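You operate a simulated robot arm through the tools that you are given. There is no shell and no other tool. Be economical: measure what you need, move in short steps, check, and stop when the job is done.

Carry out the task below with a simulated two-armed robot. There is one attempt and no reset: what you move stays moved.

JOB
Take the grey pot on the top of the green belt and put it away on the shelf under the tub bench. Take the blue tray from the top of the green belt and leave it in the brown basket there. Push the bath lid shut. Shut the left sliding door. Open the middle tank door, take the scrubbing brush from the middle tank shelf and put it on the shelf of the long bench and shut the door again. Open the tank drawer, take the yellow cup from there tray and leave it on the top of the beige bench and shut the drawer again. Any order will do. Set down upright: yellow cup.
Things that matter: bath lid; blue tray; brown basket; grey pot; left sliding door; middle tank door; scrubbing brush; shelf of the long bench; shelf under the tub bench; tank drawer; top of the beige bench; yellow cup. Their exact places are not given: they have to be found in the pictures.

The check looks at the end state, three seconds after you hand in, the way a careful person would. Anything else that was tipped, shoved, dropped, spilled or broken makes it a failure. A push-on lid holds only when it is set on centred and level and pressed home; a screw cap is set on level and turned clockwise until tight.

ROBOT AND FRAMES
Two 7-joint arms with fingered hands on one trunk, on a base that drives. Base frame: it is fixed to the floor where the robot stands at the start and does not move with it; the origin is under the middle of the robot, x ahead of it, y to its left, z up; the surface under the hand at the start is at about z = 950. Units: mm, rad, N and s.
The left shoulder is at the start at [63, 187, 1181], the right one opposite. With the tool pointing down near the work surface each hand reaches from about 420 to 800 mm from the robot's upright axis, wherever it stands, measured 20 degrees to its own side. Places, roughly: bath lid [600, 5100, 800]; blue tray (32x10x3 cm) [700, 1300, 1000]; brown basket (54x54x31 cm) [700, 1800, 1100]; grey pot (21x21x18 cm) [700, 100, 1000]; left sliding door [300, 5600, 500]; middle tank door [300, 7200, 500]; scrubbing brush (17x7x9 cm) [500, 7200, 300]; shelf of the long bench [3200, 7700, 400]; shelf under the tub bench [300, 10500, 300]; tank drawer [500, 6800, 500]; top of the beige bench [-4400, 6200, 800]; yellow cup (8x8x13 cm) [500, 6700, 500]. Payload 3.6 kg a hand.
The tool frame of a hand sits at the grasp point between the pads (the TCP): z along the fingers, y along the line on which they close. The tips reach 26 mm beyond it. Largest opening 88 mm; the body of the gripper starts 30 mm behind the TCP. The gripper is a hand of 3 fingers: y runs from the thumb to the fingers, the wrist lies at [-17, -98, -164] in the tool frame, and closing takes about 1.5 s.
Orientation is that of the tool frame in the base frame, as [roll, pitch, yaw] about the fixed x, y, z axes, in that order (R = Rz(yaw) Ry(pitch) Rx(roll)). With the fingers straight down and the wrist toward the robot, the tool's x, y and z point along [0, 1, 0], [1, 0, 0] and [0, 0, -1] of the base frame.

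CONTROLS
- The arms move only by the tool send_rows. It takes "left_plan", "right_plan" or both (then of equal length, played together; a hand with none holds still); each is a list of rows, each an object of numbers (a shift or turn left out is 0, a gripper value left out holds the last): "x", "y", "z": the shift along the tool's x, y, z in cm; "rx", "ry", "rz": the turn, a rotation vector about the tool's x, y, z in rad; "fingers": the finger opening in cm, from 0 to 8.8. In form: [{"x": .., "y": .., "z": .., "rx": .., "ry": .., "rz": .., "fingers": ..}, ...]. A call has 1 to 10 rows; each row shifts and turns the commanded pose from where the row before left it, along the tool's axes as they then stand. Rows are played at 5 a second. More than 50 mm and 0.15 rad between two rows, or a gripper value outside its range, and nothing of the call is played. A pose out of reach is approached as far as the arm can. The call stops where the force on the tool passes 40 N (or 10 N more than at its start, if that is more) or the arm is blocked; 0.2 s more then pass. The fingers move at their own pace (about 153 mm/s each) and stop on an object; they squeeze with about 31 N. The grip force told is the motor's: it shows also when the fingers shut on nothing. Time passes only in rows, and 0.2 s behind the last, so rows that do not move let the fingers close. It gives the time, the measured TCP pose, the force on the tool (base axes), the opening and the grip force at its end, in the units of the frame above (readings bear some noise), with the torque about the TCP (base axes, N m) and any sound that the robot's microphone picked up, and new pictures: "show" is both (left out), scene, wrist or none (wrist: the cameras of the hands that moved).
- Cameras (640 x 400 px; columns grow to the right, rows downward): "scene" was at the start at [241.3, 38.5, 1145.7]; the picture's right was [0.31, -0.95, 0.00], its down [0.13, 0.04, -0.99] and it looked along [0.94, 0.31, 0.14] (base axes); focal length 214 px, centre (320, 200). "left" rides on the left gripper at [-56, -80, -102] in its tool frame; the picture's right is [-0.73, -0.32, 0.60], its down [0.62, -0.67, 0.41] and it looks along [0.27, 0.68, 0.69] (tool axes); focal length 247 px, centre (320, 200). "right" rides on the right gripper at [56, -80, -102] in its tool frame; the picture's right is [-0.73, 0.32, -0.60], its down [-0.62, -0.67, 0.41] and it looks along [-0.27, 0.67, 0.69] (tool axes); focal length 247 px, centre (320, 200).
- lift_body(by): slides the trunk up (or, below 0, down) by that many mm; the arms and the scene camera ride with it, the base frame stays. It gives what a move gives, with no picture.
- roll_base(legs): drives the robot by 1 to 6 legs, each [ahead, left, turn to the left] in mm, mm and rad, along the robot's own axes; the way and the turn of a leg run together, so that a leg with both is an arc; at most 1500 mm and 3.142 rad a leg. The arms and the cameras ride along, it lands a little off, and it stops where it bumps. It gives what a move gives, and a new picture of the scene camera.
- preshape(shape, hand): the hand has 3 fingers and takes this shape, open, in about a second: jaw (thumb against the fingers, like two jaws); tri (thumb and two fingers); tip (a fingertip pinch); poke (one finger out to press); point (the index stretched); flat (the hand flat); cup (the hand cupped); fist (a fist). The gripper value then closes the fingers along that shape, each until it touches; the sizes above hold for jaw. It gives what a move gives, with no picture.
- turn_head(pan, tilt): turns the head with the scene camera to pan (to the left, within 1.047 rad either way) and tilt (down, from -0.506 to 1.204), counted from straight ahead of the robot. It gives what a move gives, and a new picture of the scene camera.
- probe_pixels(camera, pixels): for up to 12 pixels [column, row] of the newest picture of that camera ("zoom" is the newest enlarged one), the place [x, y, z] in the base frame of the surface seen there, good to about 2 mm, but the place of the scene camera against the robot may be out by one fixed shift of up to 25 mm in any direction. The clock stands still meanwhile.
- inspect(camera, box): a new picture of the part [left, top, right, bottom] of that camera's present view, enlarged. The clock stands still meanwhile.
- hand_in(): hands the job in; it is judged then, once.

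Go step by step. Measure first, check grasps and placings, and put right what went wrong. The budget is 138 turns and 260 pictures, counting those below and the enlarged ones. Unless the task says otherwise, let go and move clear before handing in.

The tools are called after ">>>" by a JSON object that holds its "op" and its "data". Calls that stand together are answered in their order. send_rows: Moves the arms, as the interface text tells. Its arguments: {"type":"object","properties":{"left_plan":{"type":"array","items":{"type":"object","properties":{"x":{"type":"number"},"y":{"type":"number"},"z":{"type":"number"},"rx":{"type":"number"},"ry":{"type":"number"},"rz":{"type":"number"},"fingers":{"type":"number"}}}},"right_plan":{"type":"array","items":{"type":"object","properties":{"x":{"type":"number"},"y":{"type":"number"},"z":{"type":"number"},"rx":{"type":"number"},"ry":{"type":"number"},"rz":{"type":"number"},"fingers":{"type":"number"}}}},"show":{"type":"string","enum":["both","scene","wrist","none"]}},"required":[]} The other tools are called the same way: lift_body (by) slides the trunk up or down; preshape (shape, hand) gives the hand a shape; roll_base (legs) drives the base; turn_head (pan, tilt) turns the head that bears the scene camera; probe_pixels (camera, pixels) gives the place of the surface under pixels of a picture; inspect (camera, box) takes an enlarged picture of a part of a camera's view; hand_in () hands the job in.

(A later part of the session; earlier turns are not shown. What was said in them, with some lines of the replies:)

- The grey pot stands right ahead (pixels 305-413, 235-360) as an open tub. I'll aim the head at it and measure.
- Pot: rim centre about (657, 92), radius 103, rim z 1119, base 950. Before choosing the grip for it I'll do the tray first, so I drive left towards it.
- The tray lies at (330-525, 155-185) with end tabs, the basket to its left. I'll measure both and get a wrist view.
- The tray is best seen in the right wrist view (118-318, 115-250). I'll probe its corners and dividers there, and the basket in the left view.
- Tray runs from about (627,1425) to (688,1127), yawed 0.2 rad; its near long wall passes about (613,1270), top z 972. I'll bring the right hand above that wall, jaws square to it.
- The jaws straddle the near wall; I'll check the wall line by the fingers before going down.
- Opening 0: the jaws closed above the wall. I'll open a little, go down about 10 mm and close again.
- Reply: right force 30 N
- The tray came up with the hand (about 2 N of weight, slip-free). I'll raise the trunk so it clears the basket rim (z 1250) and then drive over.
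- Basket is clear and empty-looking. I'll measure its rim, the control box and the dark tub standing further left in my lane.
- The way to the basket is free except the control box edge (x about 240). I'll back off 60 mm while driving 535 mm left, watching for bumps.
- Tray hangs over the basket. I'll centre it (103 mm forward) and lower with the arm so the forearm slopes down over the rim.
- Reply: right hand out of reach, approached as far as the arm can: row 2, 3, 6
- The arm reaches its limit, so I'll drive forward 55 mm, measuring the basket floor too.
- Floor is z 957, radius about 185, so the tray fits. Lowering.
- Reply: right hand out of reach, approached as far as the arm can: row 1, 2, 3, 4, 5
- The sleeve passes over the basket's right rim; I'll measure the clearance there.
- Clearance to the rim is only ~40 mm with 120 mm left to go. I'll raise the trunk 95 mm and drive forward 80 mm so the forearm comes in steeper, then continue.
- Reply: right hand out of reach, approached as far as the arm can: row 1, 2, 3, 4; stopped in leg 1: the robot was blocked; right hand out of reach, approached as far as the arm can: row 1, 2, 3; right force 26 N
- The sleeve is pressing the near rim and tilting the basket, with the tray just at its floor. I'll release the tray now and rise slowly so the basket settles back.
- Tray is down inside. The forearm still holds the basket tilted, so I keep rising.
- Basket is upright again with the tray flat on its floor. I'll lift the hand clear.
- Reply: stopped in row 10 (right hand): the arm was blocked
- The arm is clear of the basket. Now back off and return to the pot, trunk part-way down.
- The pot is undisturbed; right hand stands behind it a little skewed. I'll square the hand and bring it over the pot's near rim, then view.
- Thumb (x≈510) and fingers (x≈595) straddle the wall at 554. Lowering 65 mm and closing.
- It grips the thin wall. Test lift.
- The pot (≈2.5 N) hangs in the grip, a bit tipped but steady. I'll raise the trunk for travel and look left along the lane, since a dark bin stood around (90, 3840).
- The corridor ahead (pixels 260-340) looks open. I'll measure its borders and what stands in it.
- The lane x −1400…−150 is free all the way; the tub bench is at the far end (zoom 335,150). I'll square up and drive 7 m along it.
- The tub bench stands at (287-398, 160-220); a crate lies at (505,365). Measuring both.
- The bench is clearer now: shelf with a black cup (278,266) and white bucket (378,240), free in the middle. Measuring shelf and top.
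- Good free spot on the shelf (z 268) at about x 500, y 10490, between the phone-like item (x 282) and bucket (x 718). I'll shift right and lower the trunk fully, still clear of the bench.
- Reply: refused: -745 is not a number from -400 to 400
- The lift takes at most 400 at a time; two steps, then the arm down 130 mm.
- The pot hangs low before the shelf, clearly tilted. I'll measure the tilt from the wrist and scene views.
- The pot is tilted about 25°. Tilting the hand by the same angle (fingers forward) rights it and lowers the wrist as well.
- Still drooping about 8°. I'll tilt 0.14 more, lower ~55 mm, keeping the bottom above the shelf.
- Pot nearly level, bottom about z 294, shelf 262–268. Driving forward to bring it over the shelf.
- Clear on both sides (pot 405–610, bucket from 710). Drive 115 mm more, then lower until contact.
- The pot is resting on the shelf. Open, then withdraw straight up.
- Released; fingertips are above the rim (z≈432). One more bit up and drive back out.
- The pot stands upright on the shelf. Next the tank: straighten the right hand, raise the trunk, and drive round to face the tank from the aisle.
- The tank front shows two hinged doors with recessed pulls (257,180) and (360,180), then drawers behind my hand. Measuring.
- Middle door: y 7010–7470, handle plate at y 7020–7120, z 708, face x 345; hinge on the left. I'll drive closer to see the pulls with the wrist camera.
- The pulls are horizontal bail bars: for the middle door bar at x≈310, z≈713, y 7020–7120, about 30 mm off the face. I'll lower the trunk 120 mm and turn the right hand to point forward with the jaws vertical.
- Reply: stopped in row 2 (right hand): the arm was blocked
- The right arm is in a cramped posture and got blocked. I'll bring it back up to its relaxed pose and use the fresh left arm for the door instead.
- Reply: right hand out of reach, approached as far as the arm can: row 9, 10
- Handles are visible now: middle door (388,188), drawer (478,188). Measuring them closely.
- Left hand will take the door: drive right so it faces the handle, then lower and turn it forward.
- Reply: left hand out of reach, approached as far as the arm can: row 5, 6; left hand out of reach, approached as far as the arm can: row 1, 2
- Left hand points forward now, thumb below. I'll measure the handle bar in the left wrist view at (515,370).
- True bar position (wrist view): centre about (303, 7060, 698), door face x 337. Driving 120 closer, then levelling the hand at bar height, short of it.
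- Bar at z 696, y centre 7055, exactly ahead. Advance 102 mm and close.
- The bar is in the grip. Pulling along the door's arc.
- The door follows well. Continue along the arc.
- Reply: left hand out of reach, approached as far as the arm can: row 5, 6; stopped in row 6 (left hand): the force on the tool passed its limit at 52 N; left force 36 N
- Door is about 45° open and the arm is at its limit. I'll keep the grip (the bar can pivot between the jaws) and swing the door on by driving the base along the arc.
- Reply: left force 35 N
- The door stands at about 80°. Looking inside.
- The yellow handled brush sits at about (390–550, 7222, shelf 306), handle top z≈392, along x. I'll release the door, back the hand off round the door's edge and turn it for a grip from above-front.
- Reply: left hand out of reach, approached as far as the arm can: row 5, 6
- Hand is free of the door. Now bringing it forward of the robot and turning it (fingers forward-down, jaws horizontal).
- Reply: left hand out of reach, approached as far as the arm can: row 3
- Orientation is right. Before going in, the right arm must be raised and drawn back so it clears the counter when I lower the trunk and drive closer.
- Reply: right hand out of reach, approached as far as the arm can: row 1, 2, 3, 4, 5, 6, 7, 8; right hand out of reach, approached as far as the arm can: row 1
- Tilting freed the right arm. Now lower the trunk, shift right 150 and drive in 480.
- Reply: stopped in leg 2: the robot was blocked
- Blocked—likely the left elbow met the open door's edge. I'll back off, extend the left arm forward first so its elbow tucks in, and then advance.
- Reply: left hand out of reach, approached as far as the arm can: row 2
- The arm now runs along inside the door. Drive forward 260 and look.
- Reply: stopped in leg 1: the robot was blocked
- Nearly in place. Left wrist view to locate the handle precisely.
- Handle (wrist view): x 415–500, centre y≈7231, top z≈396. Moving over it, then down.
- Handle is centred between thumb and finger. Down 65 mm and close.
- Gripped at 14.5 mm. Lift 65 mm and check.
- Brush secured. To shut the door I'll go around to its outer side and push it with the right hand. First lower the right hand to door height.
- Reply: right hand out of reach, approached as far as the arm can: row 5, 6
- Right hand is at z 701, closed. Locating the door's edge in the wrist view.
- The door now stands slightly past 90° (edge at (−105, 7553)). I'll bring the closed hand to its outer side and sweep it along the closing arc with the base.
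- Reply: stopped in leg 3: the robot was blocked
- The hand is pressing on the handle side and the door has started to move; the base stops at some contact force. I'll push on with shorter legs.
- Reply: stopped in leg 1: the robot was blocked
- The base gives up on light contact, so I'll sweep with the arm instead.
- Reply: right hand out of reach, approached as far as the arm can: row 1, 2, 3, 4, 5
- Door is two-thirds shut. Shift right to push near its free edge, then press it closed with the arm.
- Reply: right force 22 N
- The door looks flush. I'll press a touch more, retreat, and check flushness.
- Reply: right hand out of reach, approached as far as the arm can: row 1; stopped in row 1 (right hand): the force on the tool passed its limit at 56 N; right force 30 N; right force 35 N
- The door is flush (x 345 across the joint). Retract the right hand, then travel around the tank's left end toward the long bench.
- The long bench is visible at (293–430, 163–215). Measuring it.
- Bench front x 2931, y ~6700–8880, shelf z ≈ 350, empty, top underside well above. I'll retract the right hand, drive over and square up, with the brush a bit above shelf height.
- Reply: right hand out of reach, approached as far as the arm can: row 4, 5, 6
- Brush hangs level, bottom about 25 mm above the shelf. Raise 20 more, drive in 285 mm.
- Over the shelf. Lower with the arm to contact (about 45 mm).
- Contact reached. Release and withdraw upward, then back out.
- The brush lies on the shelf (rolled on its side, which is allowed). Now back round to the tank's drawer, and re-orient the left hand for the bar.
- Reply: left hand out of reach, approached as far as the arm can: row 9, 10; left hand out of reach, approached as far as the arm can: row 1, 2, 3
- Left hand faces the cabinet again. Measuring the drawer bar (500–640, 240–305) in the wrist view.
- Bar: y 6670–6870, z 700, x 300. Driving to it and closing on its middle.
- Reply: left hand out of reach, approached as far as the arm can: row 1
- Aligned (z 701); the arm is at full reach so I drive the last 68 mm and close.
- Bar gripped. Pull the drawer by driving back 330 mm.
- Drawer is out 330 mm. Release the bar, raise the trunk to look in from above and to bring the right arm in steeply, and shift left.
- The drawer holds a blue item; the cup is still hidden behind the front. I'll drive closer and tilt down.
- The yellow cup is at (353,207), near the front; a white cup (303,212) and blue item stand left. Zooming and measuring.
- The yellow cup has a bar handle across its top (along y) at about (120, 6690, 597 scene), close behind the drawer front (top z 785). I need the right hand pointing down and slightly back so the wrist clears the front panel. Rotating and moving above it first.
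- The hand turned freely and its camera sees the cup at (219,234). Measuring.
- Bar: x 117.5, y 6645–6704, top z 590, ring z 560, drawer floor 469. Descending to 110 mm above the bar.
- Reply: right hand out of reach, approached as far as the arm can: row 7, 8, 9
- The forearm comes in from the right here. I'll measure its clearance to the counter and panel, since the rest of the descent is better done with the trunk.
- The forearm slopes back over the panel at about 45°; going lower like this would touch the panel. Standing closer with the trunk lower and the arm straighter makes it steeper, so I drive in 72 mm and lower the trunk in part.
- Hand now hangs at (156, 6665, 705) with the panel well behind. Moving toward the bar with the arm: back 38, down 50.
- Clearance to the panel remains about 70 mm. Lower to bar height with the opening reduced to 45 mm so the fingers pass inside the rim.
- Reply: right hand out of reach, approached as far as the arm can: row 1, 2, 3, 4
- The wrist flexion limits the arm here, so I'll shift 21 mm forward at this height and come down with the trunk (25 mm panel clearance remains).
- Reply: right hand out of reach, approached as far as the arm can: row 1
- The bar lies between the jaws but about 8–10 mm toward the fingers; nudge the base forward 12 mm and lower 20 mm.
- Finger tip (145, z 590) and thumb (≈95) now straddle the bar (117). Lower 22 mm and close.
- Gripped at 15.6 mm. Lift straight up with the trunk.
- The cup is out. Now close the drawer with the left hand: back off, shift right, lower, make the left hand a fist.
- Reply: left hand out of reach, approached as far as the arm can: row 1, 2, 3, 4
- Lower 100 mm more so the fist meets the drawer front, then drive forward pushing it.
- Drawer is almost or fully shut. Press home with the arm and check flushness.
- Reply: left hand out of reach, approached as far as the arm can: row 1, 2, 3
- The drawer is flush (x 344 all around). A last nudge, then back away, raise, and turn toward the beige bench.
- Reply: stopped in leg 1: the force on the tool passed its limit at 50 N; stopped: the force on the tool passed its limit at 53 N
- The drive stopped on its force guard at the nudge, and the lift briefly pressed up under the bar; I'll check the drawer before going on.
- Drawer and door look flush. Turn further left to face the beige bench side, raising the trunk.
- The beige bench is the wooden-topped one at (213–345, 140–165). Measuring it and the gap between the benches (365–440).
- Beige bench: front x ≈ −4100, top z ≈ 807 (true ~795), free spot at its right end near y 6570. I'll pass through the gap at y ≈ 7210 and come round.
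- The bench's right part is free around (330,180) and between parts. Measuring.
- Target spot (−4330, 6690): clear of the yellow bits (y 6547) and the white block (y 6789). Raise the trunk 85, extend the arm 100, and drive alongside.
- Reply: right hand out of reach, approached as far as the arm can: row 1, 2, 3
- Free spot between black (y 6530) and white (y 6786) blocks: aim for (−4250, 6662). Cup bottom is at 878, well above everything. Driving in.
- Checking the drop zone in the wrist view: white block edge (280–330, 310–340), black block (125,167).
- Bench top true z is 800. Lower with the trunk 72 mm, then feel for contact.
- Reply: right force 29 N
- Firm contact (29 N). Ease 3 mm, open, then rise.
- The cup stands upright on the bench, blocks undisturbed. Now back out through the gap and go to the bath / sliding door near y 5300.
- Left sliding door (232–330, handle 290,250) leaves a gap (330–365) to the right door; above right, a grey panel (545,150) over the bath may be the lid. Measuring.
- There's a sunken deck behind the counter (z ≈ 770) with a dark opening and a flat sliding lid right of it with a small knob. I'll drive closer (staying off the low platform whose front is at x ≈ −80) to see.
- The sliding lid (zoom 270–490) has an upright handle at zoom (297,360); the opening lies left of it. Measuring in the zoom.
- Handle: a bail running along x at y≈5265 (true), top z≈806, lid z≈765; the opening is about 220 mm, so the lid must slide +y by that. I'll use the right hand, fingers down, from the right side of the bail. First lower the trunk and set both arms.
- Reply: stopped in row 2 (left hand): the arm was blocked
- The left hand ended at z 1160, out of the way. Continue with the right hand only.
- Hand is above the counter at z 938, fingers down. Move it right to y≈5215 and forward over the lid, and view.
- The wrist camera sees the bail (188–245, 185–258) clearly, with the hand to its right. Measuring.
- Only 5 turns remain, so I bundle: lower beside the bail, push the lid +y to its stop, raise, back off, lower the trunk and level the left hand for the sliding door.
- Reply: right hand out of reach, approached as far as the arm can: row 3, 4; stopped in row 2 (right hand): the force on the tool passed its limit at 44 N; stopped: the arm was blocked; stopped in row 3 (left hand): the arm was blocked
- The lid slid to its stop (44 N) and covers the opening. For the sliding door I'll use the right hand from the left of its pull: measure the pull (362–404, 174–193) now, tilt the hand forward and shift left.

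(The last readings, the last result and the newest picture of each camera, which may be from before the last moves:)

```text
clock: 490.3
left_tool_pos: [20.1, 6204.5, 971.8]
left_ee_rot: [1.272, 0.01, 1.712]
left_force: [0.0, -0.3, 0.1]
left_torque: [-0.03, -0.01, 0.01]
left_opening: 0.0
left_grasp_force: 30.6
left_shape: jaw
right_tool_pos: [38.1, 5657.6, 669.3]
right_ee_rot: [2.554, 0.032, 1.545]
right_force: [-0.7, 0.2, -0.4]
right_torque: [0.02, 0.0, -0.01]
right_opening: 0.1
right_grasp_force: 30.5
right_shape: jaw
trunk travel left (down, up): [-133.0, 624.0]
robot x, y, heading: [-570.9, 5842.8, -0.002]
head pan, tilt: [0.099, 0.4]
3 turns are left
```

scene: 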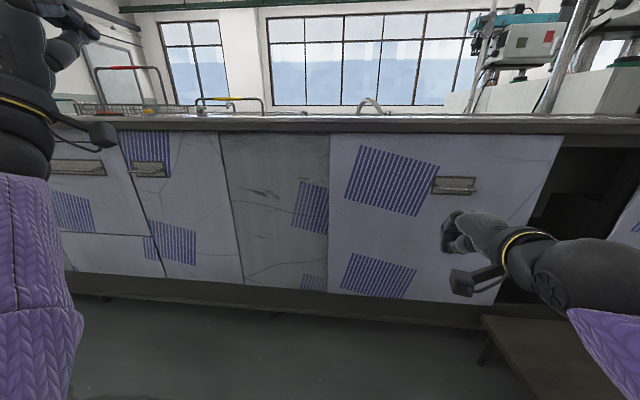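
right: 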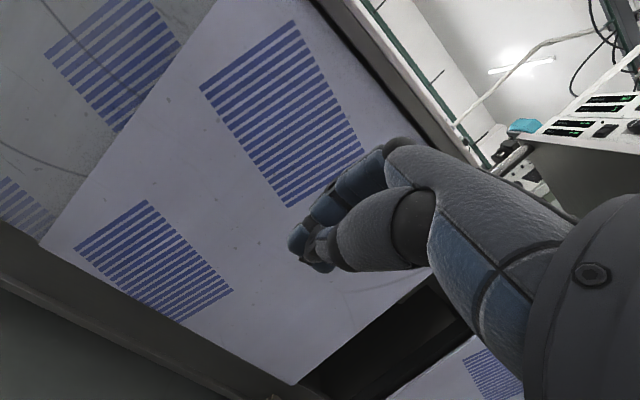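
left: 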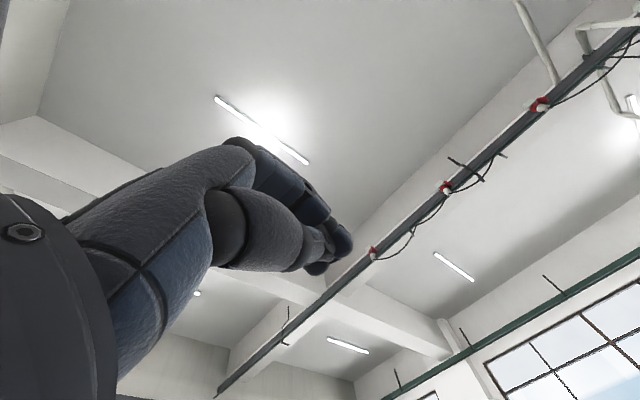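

Bar (true): y 5472–5577, z ≈ 676, x ≈ 285, door face 317; my hand is left of it at y 5657. Move in beside its left post and push right (−y) alternating base and arm until it stops.

>>> {"op": "roll_base", "data": {"legs": [[190, 0, 0]]}}

>>> {"op": "send_rows", "data": {"right_plan": [{"y": 2.85, "z": 1.13}, {"y": 2.85, "z": 1.13}], "show": "wrist"}}

>>> {"op": "roll_base", "data": {"legs": [[0, -150, 0], [0, -150, 0]]}}

>>> {"op": "send_rows", "data": {"right_plan": [{"x": -4}, {"x": -4}, {"x": -4}], "show": "scene"}}

>>> {"op": "roll_base", "data": {"legs": [[0, -120, 0]]}}

>>> {"op": "send_rows", "data": {"right_plan": [{"x": -4}, {"x": -4}, {"x": -4}], "show": "scene"}}

>>> {"op": "turn_head", "data": {"pan": -0.15, "tilt": 0.45}}

```text
clock: 491.9
left_tool_pos: [211.3, 6204.5, 970.8]
left_ee_rot: [1.273, 0.012, 1.711]
left_force: [-0.6, -0.3, 0.2]
left_torque: [0.02, 0.02, 0.04]
left_opening: 0.1
left_grasp_force: 31.0
left_shape: jaw
right_tool_pos: [229.4, 5657.1, 669.0]
right_ee_rot: [2.555, 0.033, 1.543]
right_force: [-0.3, 1.0, 0.4]
right_torque: [-0.03, 0.03, 0.0]
right_opening: 0.0
right_grasp_force: 31.0
right_shape: jaw
trunk travel left (down, up): [-133.0, 624.0]
robot x, y, heading: [-378.4, 5843.2, -0.004]
head pan, tilt: [0.099, 0.4]
```

scene: 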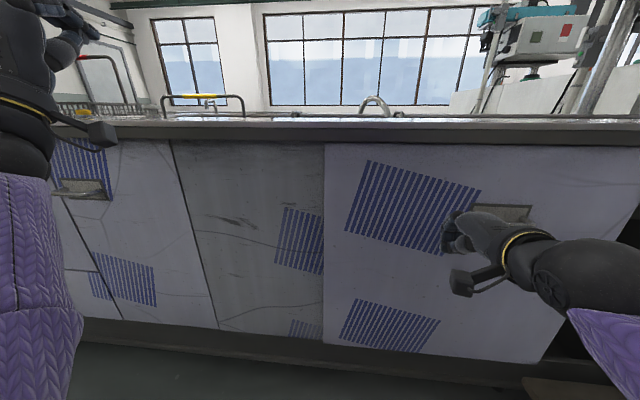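

```text
clock: 492.5
left_tool_pos: [212.2, 6205.3, 970.5]
left_ee_rot: [1.272, 0.011, 1.712]
left_force: [0.2, -0.4, -0.2]
left_torque: [0.01, -0.04, 0.0]
left_opening: 0.2
left_grasp_force: 31.0
left_shape: jaw
right_tool_pos: [291.2, 5656.7, 680.4]
right_ee_rot: [2.559, 0.032, 1.544]
right_force: [-0.4, -0.2, -0.2]
right_torque: [0.01, 0.0, 0.01]
right_opening: 0.2
right_grasp_force: 30.5
right_shape: jaw
trunk travel left (down, up): [-133.0, 624.0]
robot x, y, heading: [-379.1, 5845.0, 0.0]
head pan, tilt: [0.099, 0.4]
```

right: 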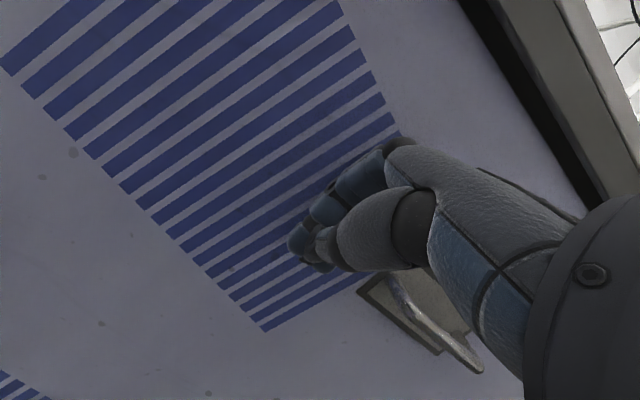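

```text
clock: 495.0
left_tool_pos: [210.4, 5906.0, 972.9]
left_ee_rot: [1.27, 0.01, 1.713]
left_force: [-0.3, -0.1, 0.4]
left_torque: [-0.03, 0.0, -0.02]
left_opening: 0.0
left_grasp_force: 31.2
left_shape: jaw
right_tool_pos: [289.4, 5370.2, 680.8]
right_ee_rot: [2.557, 0.012, 1.568]
right_force: [0.8, 3.4, -0.5]
right_torque: [0.03, 0.02, 0.04]
right_opening: 0.0
right_grasp_force: 31.5
right_shape: jaw
trunk travel left (down, up): [-133.0, 624.0]
robot x, y, heading: [-374.0, 5544.4, -0.001]
head pan, tilt: [0.099, 0.4]
stopped in leg 2: the force on the tool passed its limit at 43 N (the readings are from after the stop); the commanded pose is now the measured one
```

scene: 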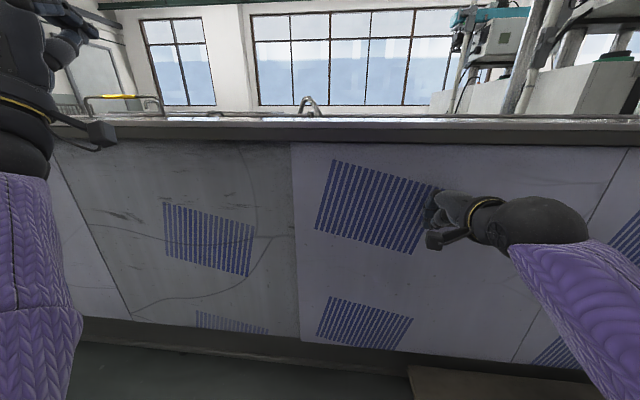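

```text
clock: 495.4
left_tool_pos: [209.9, 5907.2, 972.5]
left_ee_rot: [1.27, 0.009, 1.712]
left_force: [-0.4, -0.5, 0.0]
left_torque: [0.01, 0.01, 0.05]
left_opening: 0.2
left_grasp_force: 30.7
left_shape: jaw
right_tool_pos: [288.3, 5369.6, 682.2]
right_ee_rot: [2.558, -0.015, 1.599]
right_force: [0.9, 8.8, -0.4]
right_torque: [0.05, -0.01, 0.09]
right_opening: 0.0
right_grasp_force: 31.0
right_shape: jaw
trunk travel left (down, up): [-133.0, 624.0]
robot x, y, heading: [-377.2, 5546.9, 0.008]
head pan, tilt: [0.099, 0.4]
stopped in row 1 (right hand): the force on the tool passed its limit at 57 N (the readings are from after the stop); the commanded pose is now the measured one
```

scene: 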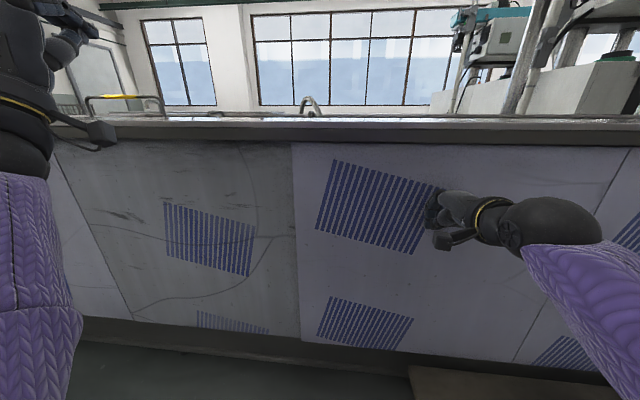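

```text
clock: 496.2
left_tool_pos: [210.2, 5891.7, 972.7]
left_ee_rot: [1.27, 0.01, 1.718]
left_force: [0.4, 0.2, -1.3]
left_torque: [-0.01, 0.03, 0.01]
left_opening: 0.1
left_grasp_force: 30.9
left_shape: jaw
right_tool_pos: [286.8, 5369.1, 684.0]
right_ee_rot: [2.553, -0.037, 1.626]
right_force: [0.4, 4.2, -0.7]
right_torque: [0.04, 0.0, 0.08]
right_opening: 0.0
right_grasp_force: 31.4
right_shape: jaw
trunk travel left (down, up): [-133.0, 624.0]
robot x, y, heading: [-373.6, 5527.9, 0.008]
head pan, tilt: [0.099, 0.4]
stopped in leg 1: the force on the tool passed its limit at 57 N (the readings are from after the stop); the commanded pose is now the measured one
```

scene: 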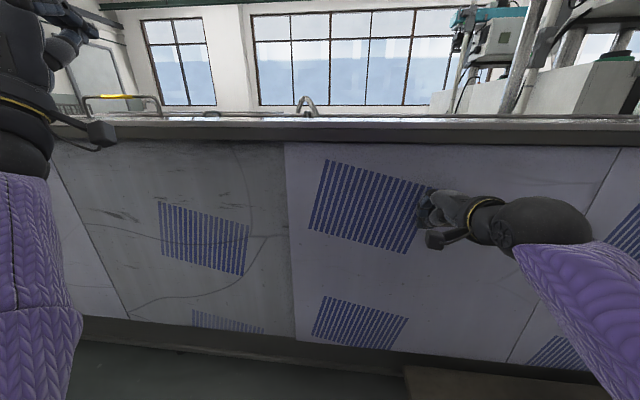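

```text
clock: 496.5
left_tool_pos: [209.3, 5892.4, 972.0]
left_ee_rot: [1.269, 0.009, 1.717]
left_force: [0.1, 0.7, 0.4]
left_torque: [0.03, 0.01, 0.03]
left_opening: 0.0
left_grasp_force: 30.9
left_shape: jaw
right_tool_pos: [286.8, 5367.9, 686.1]
right_ee_rot: [2.548, -0.065, 1.66]
right_force: [0.3, 9.7, 0.4]
right_torque: [0.01, 0.01, 0.14]
right_opening: 0.1
right_grasp_force: 30.6
right_shape: jaw
trunk travel left (down, up): [-133.0, 624.0]
robot x, y, heading: [-376.2, 5529.4, 0.006]
head pan, tilt: [0.099, 0.4]
stopped in row 1 (right hand): the force on the tool passed its limit at 56 N (the readings are from after the stop); the commanded pose is now the measured one
```

scene: 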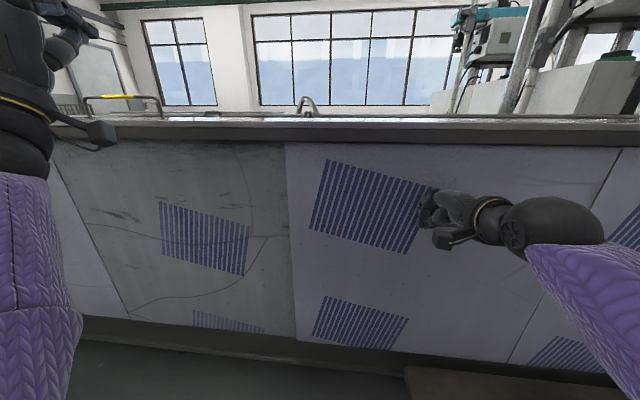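

```text
clock: 497.3
left_tool_pos: [208.7, 5893.6, 972.0]
left_ee_rot: [1.268, 0.011, 1.721]
left_force: [-0.4, 0.2, 0.0]
left_torque: [0.02, -0.01, 0.0]
left_opening: 0.2
left_grasp_force: 31.1
left_shape: jaw
right_tool_pos: [286.9, 5367.4, 685.4]
right_ee_rot: [2.548, -0.063, 1.657]
right_force: [-0.9, 16.7, 1.6]
right_torque: [-0.01, -0.03, 0.22]
right_opening: 0.0
right_grasp_force: 30.5
right_shape: jaw
trunk travel left (down, up): [-133.0, 624.0]
robot x, y, heading: [-376.7, 5526.9, 0.005]
head pan, tilt: [-0.15, 0.45]
2 turns are left
```

scene: 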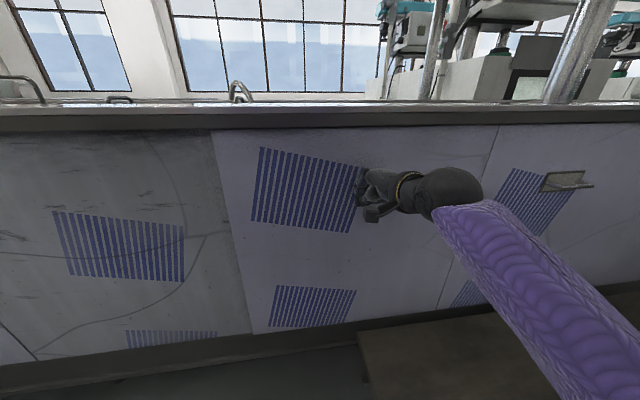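

The sliding door meets the right door with no gap and the push stops hard. I'll ease off and move both hands clear.

>>> {"op": "send_rows", "data": {"right_plan": [{"x": 1.0}, {"y": -2.5, "z": -1.6}, {"y": -2.5, "z": -1.6}, {"y": -2.5, "z": -1.6}], "show": "none"}}

>>> {"op": "roll_base", "data": {"legs": [[-450, 0, 0]]}}

```text
clock: 498.3
left_tool_pos: [208.0, 5893.0, 972.2]
left_ee_rot: [1.268, 0.01, 1.72]
left_force: [-0.3, 0.7, -0.1]
left_torque: [0.0, 0.02, -0.02]
left_opening: 0.0
left_grasp_force: 31.3
left_shape: jaw
right_tool_pos: [195.5, 5366.5, 683.2]
right_ee_rot: [2.549, -0.058, 1.654]
right_force: [0.0, -0.4, 1.5]
right_torque: [0.01, 0.03, 0.0]
right_opening: 0.2
right_grasp_force: 31.0
right_shape: jaw
trunk travel left (down, up): [-133.0, 624.0]
robot x, y, heading: [-375.8, 5528.1, 0.009]
head pan, tilt: [-0.15, 0.45]
```

```text
clock: 501.0
left_tool_pos: [-242.6, 5891.1, 971.6]
left_ee_rot: [1.269, 0.01, 1.726]
left_force: [-0.1, -0.2, 0.0]
left_torque: [0.01, 0.0, 0.05]
left_opening: 0.0
left_grasp_force: 31.2
left_shape: jaw
right_tool_pos: [-252.1, 5366.9, 683.5]
right_ee_rot: [2.55, -0.061, 1.661]
right_force: [0.3, 0.8, 0.4]
right_torque: [0.01, -0.01, 0.03]
right_opening: 0.1
right_grasp_force: 30.8
right_shape: jaw
trunk travel left (down, up): [-133.0, 624.0]
robot x, y, heading: [-824.2, 5520.5, 0.013]
head pan, tilt: [-0.15, 0.45]
1 turns are left
```

scene: 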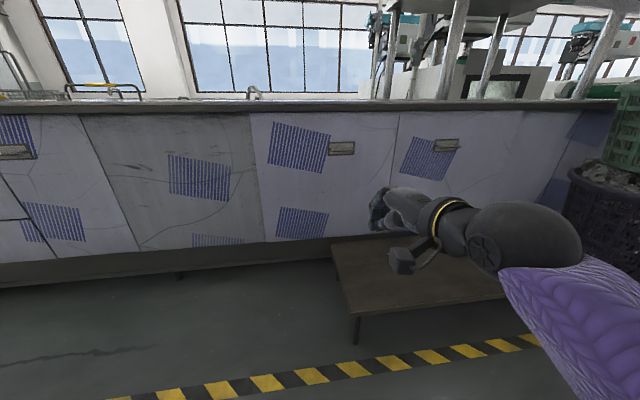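

The sliding door is shut with no gap left in the picture, and both hands are clear, so I'm handing the job in.

>>> {"op": "hand_in", "data": {}}

```text
The job is handed in.
```

I handed the job in with all six parts done, but the scrubbing brush rolled onto its side when I let go of it on the long bench shelf.

- **Grey pot:** it stands upright on the shelf under the tub bench.
- **Blue tray:** it lies flat in the brown basket. My sleeve tipped the basket while I was lowering the tray. It came back upright, but sits about 20–30 mm from where it stood.
- **Bath lid:** I pushed it shut until it hit its stop.
- **Left sliding door:** it is shut, with no gap to the right door.
- **Middle tank door:** it is closed and measured flush with its neighbours after I took the brush out.
- **Tank drawer:** it measured flush after I took the cup out. My hand then pressed up under its handle as I raised the trunk. It still looked flush in the next picture, but I did not measure it again.
- **Yellow cup:** it stands upright on the beige bench, between the small parts there.
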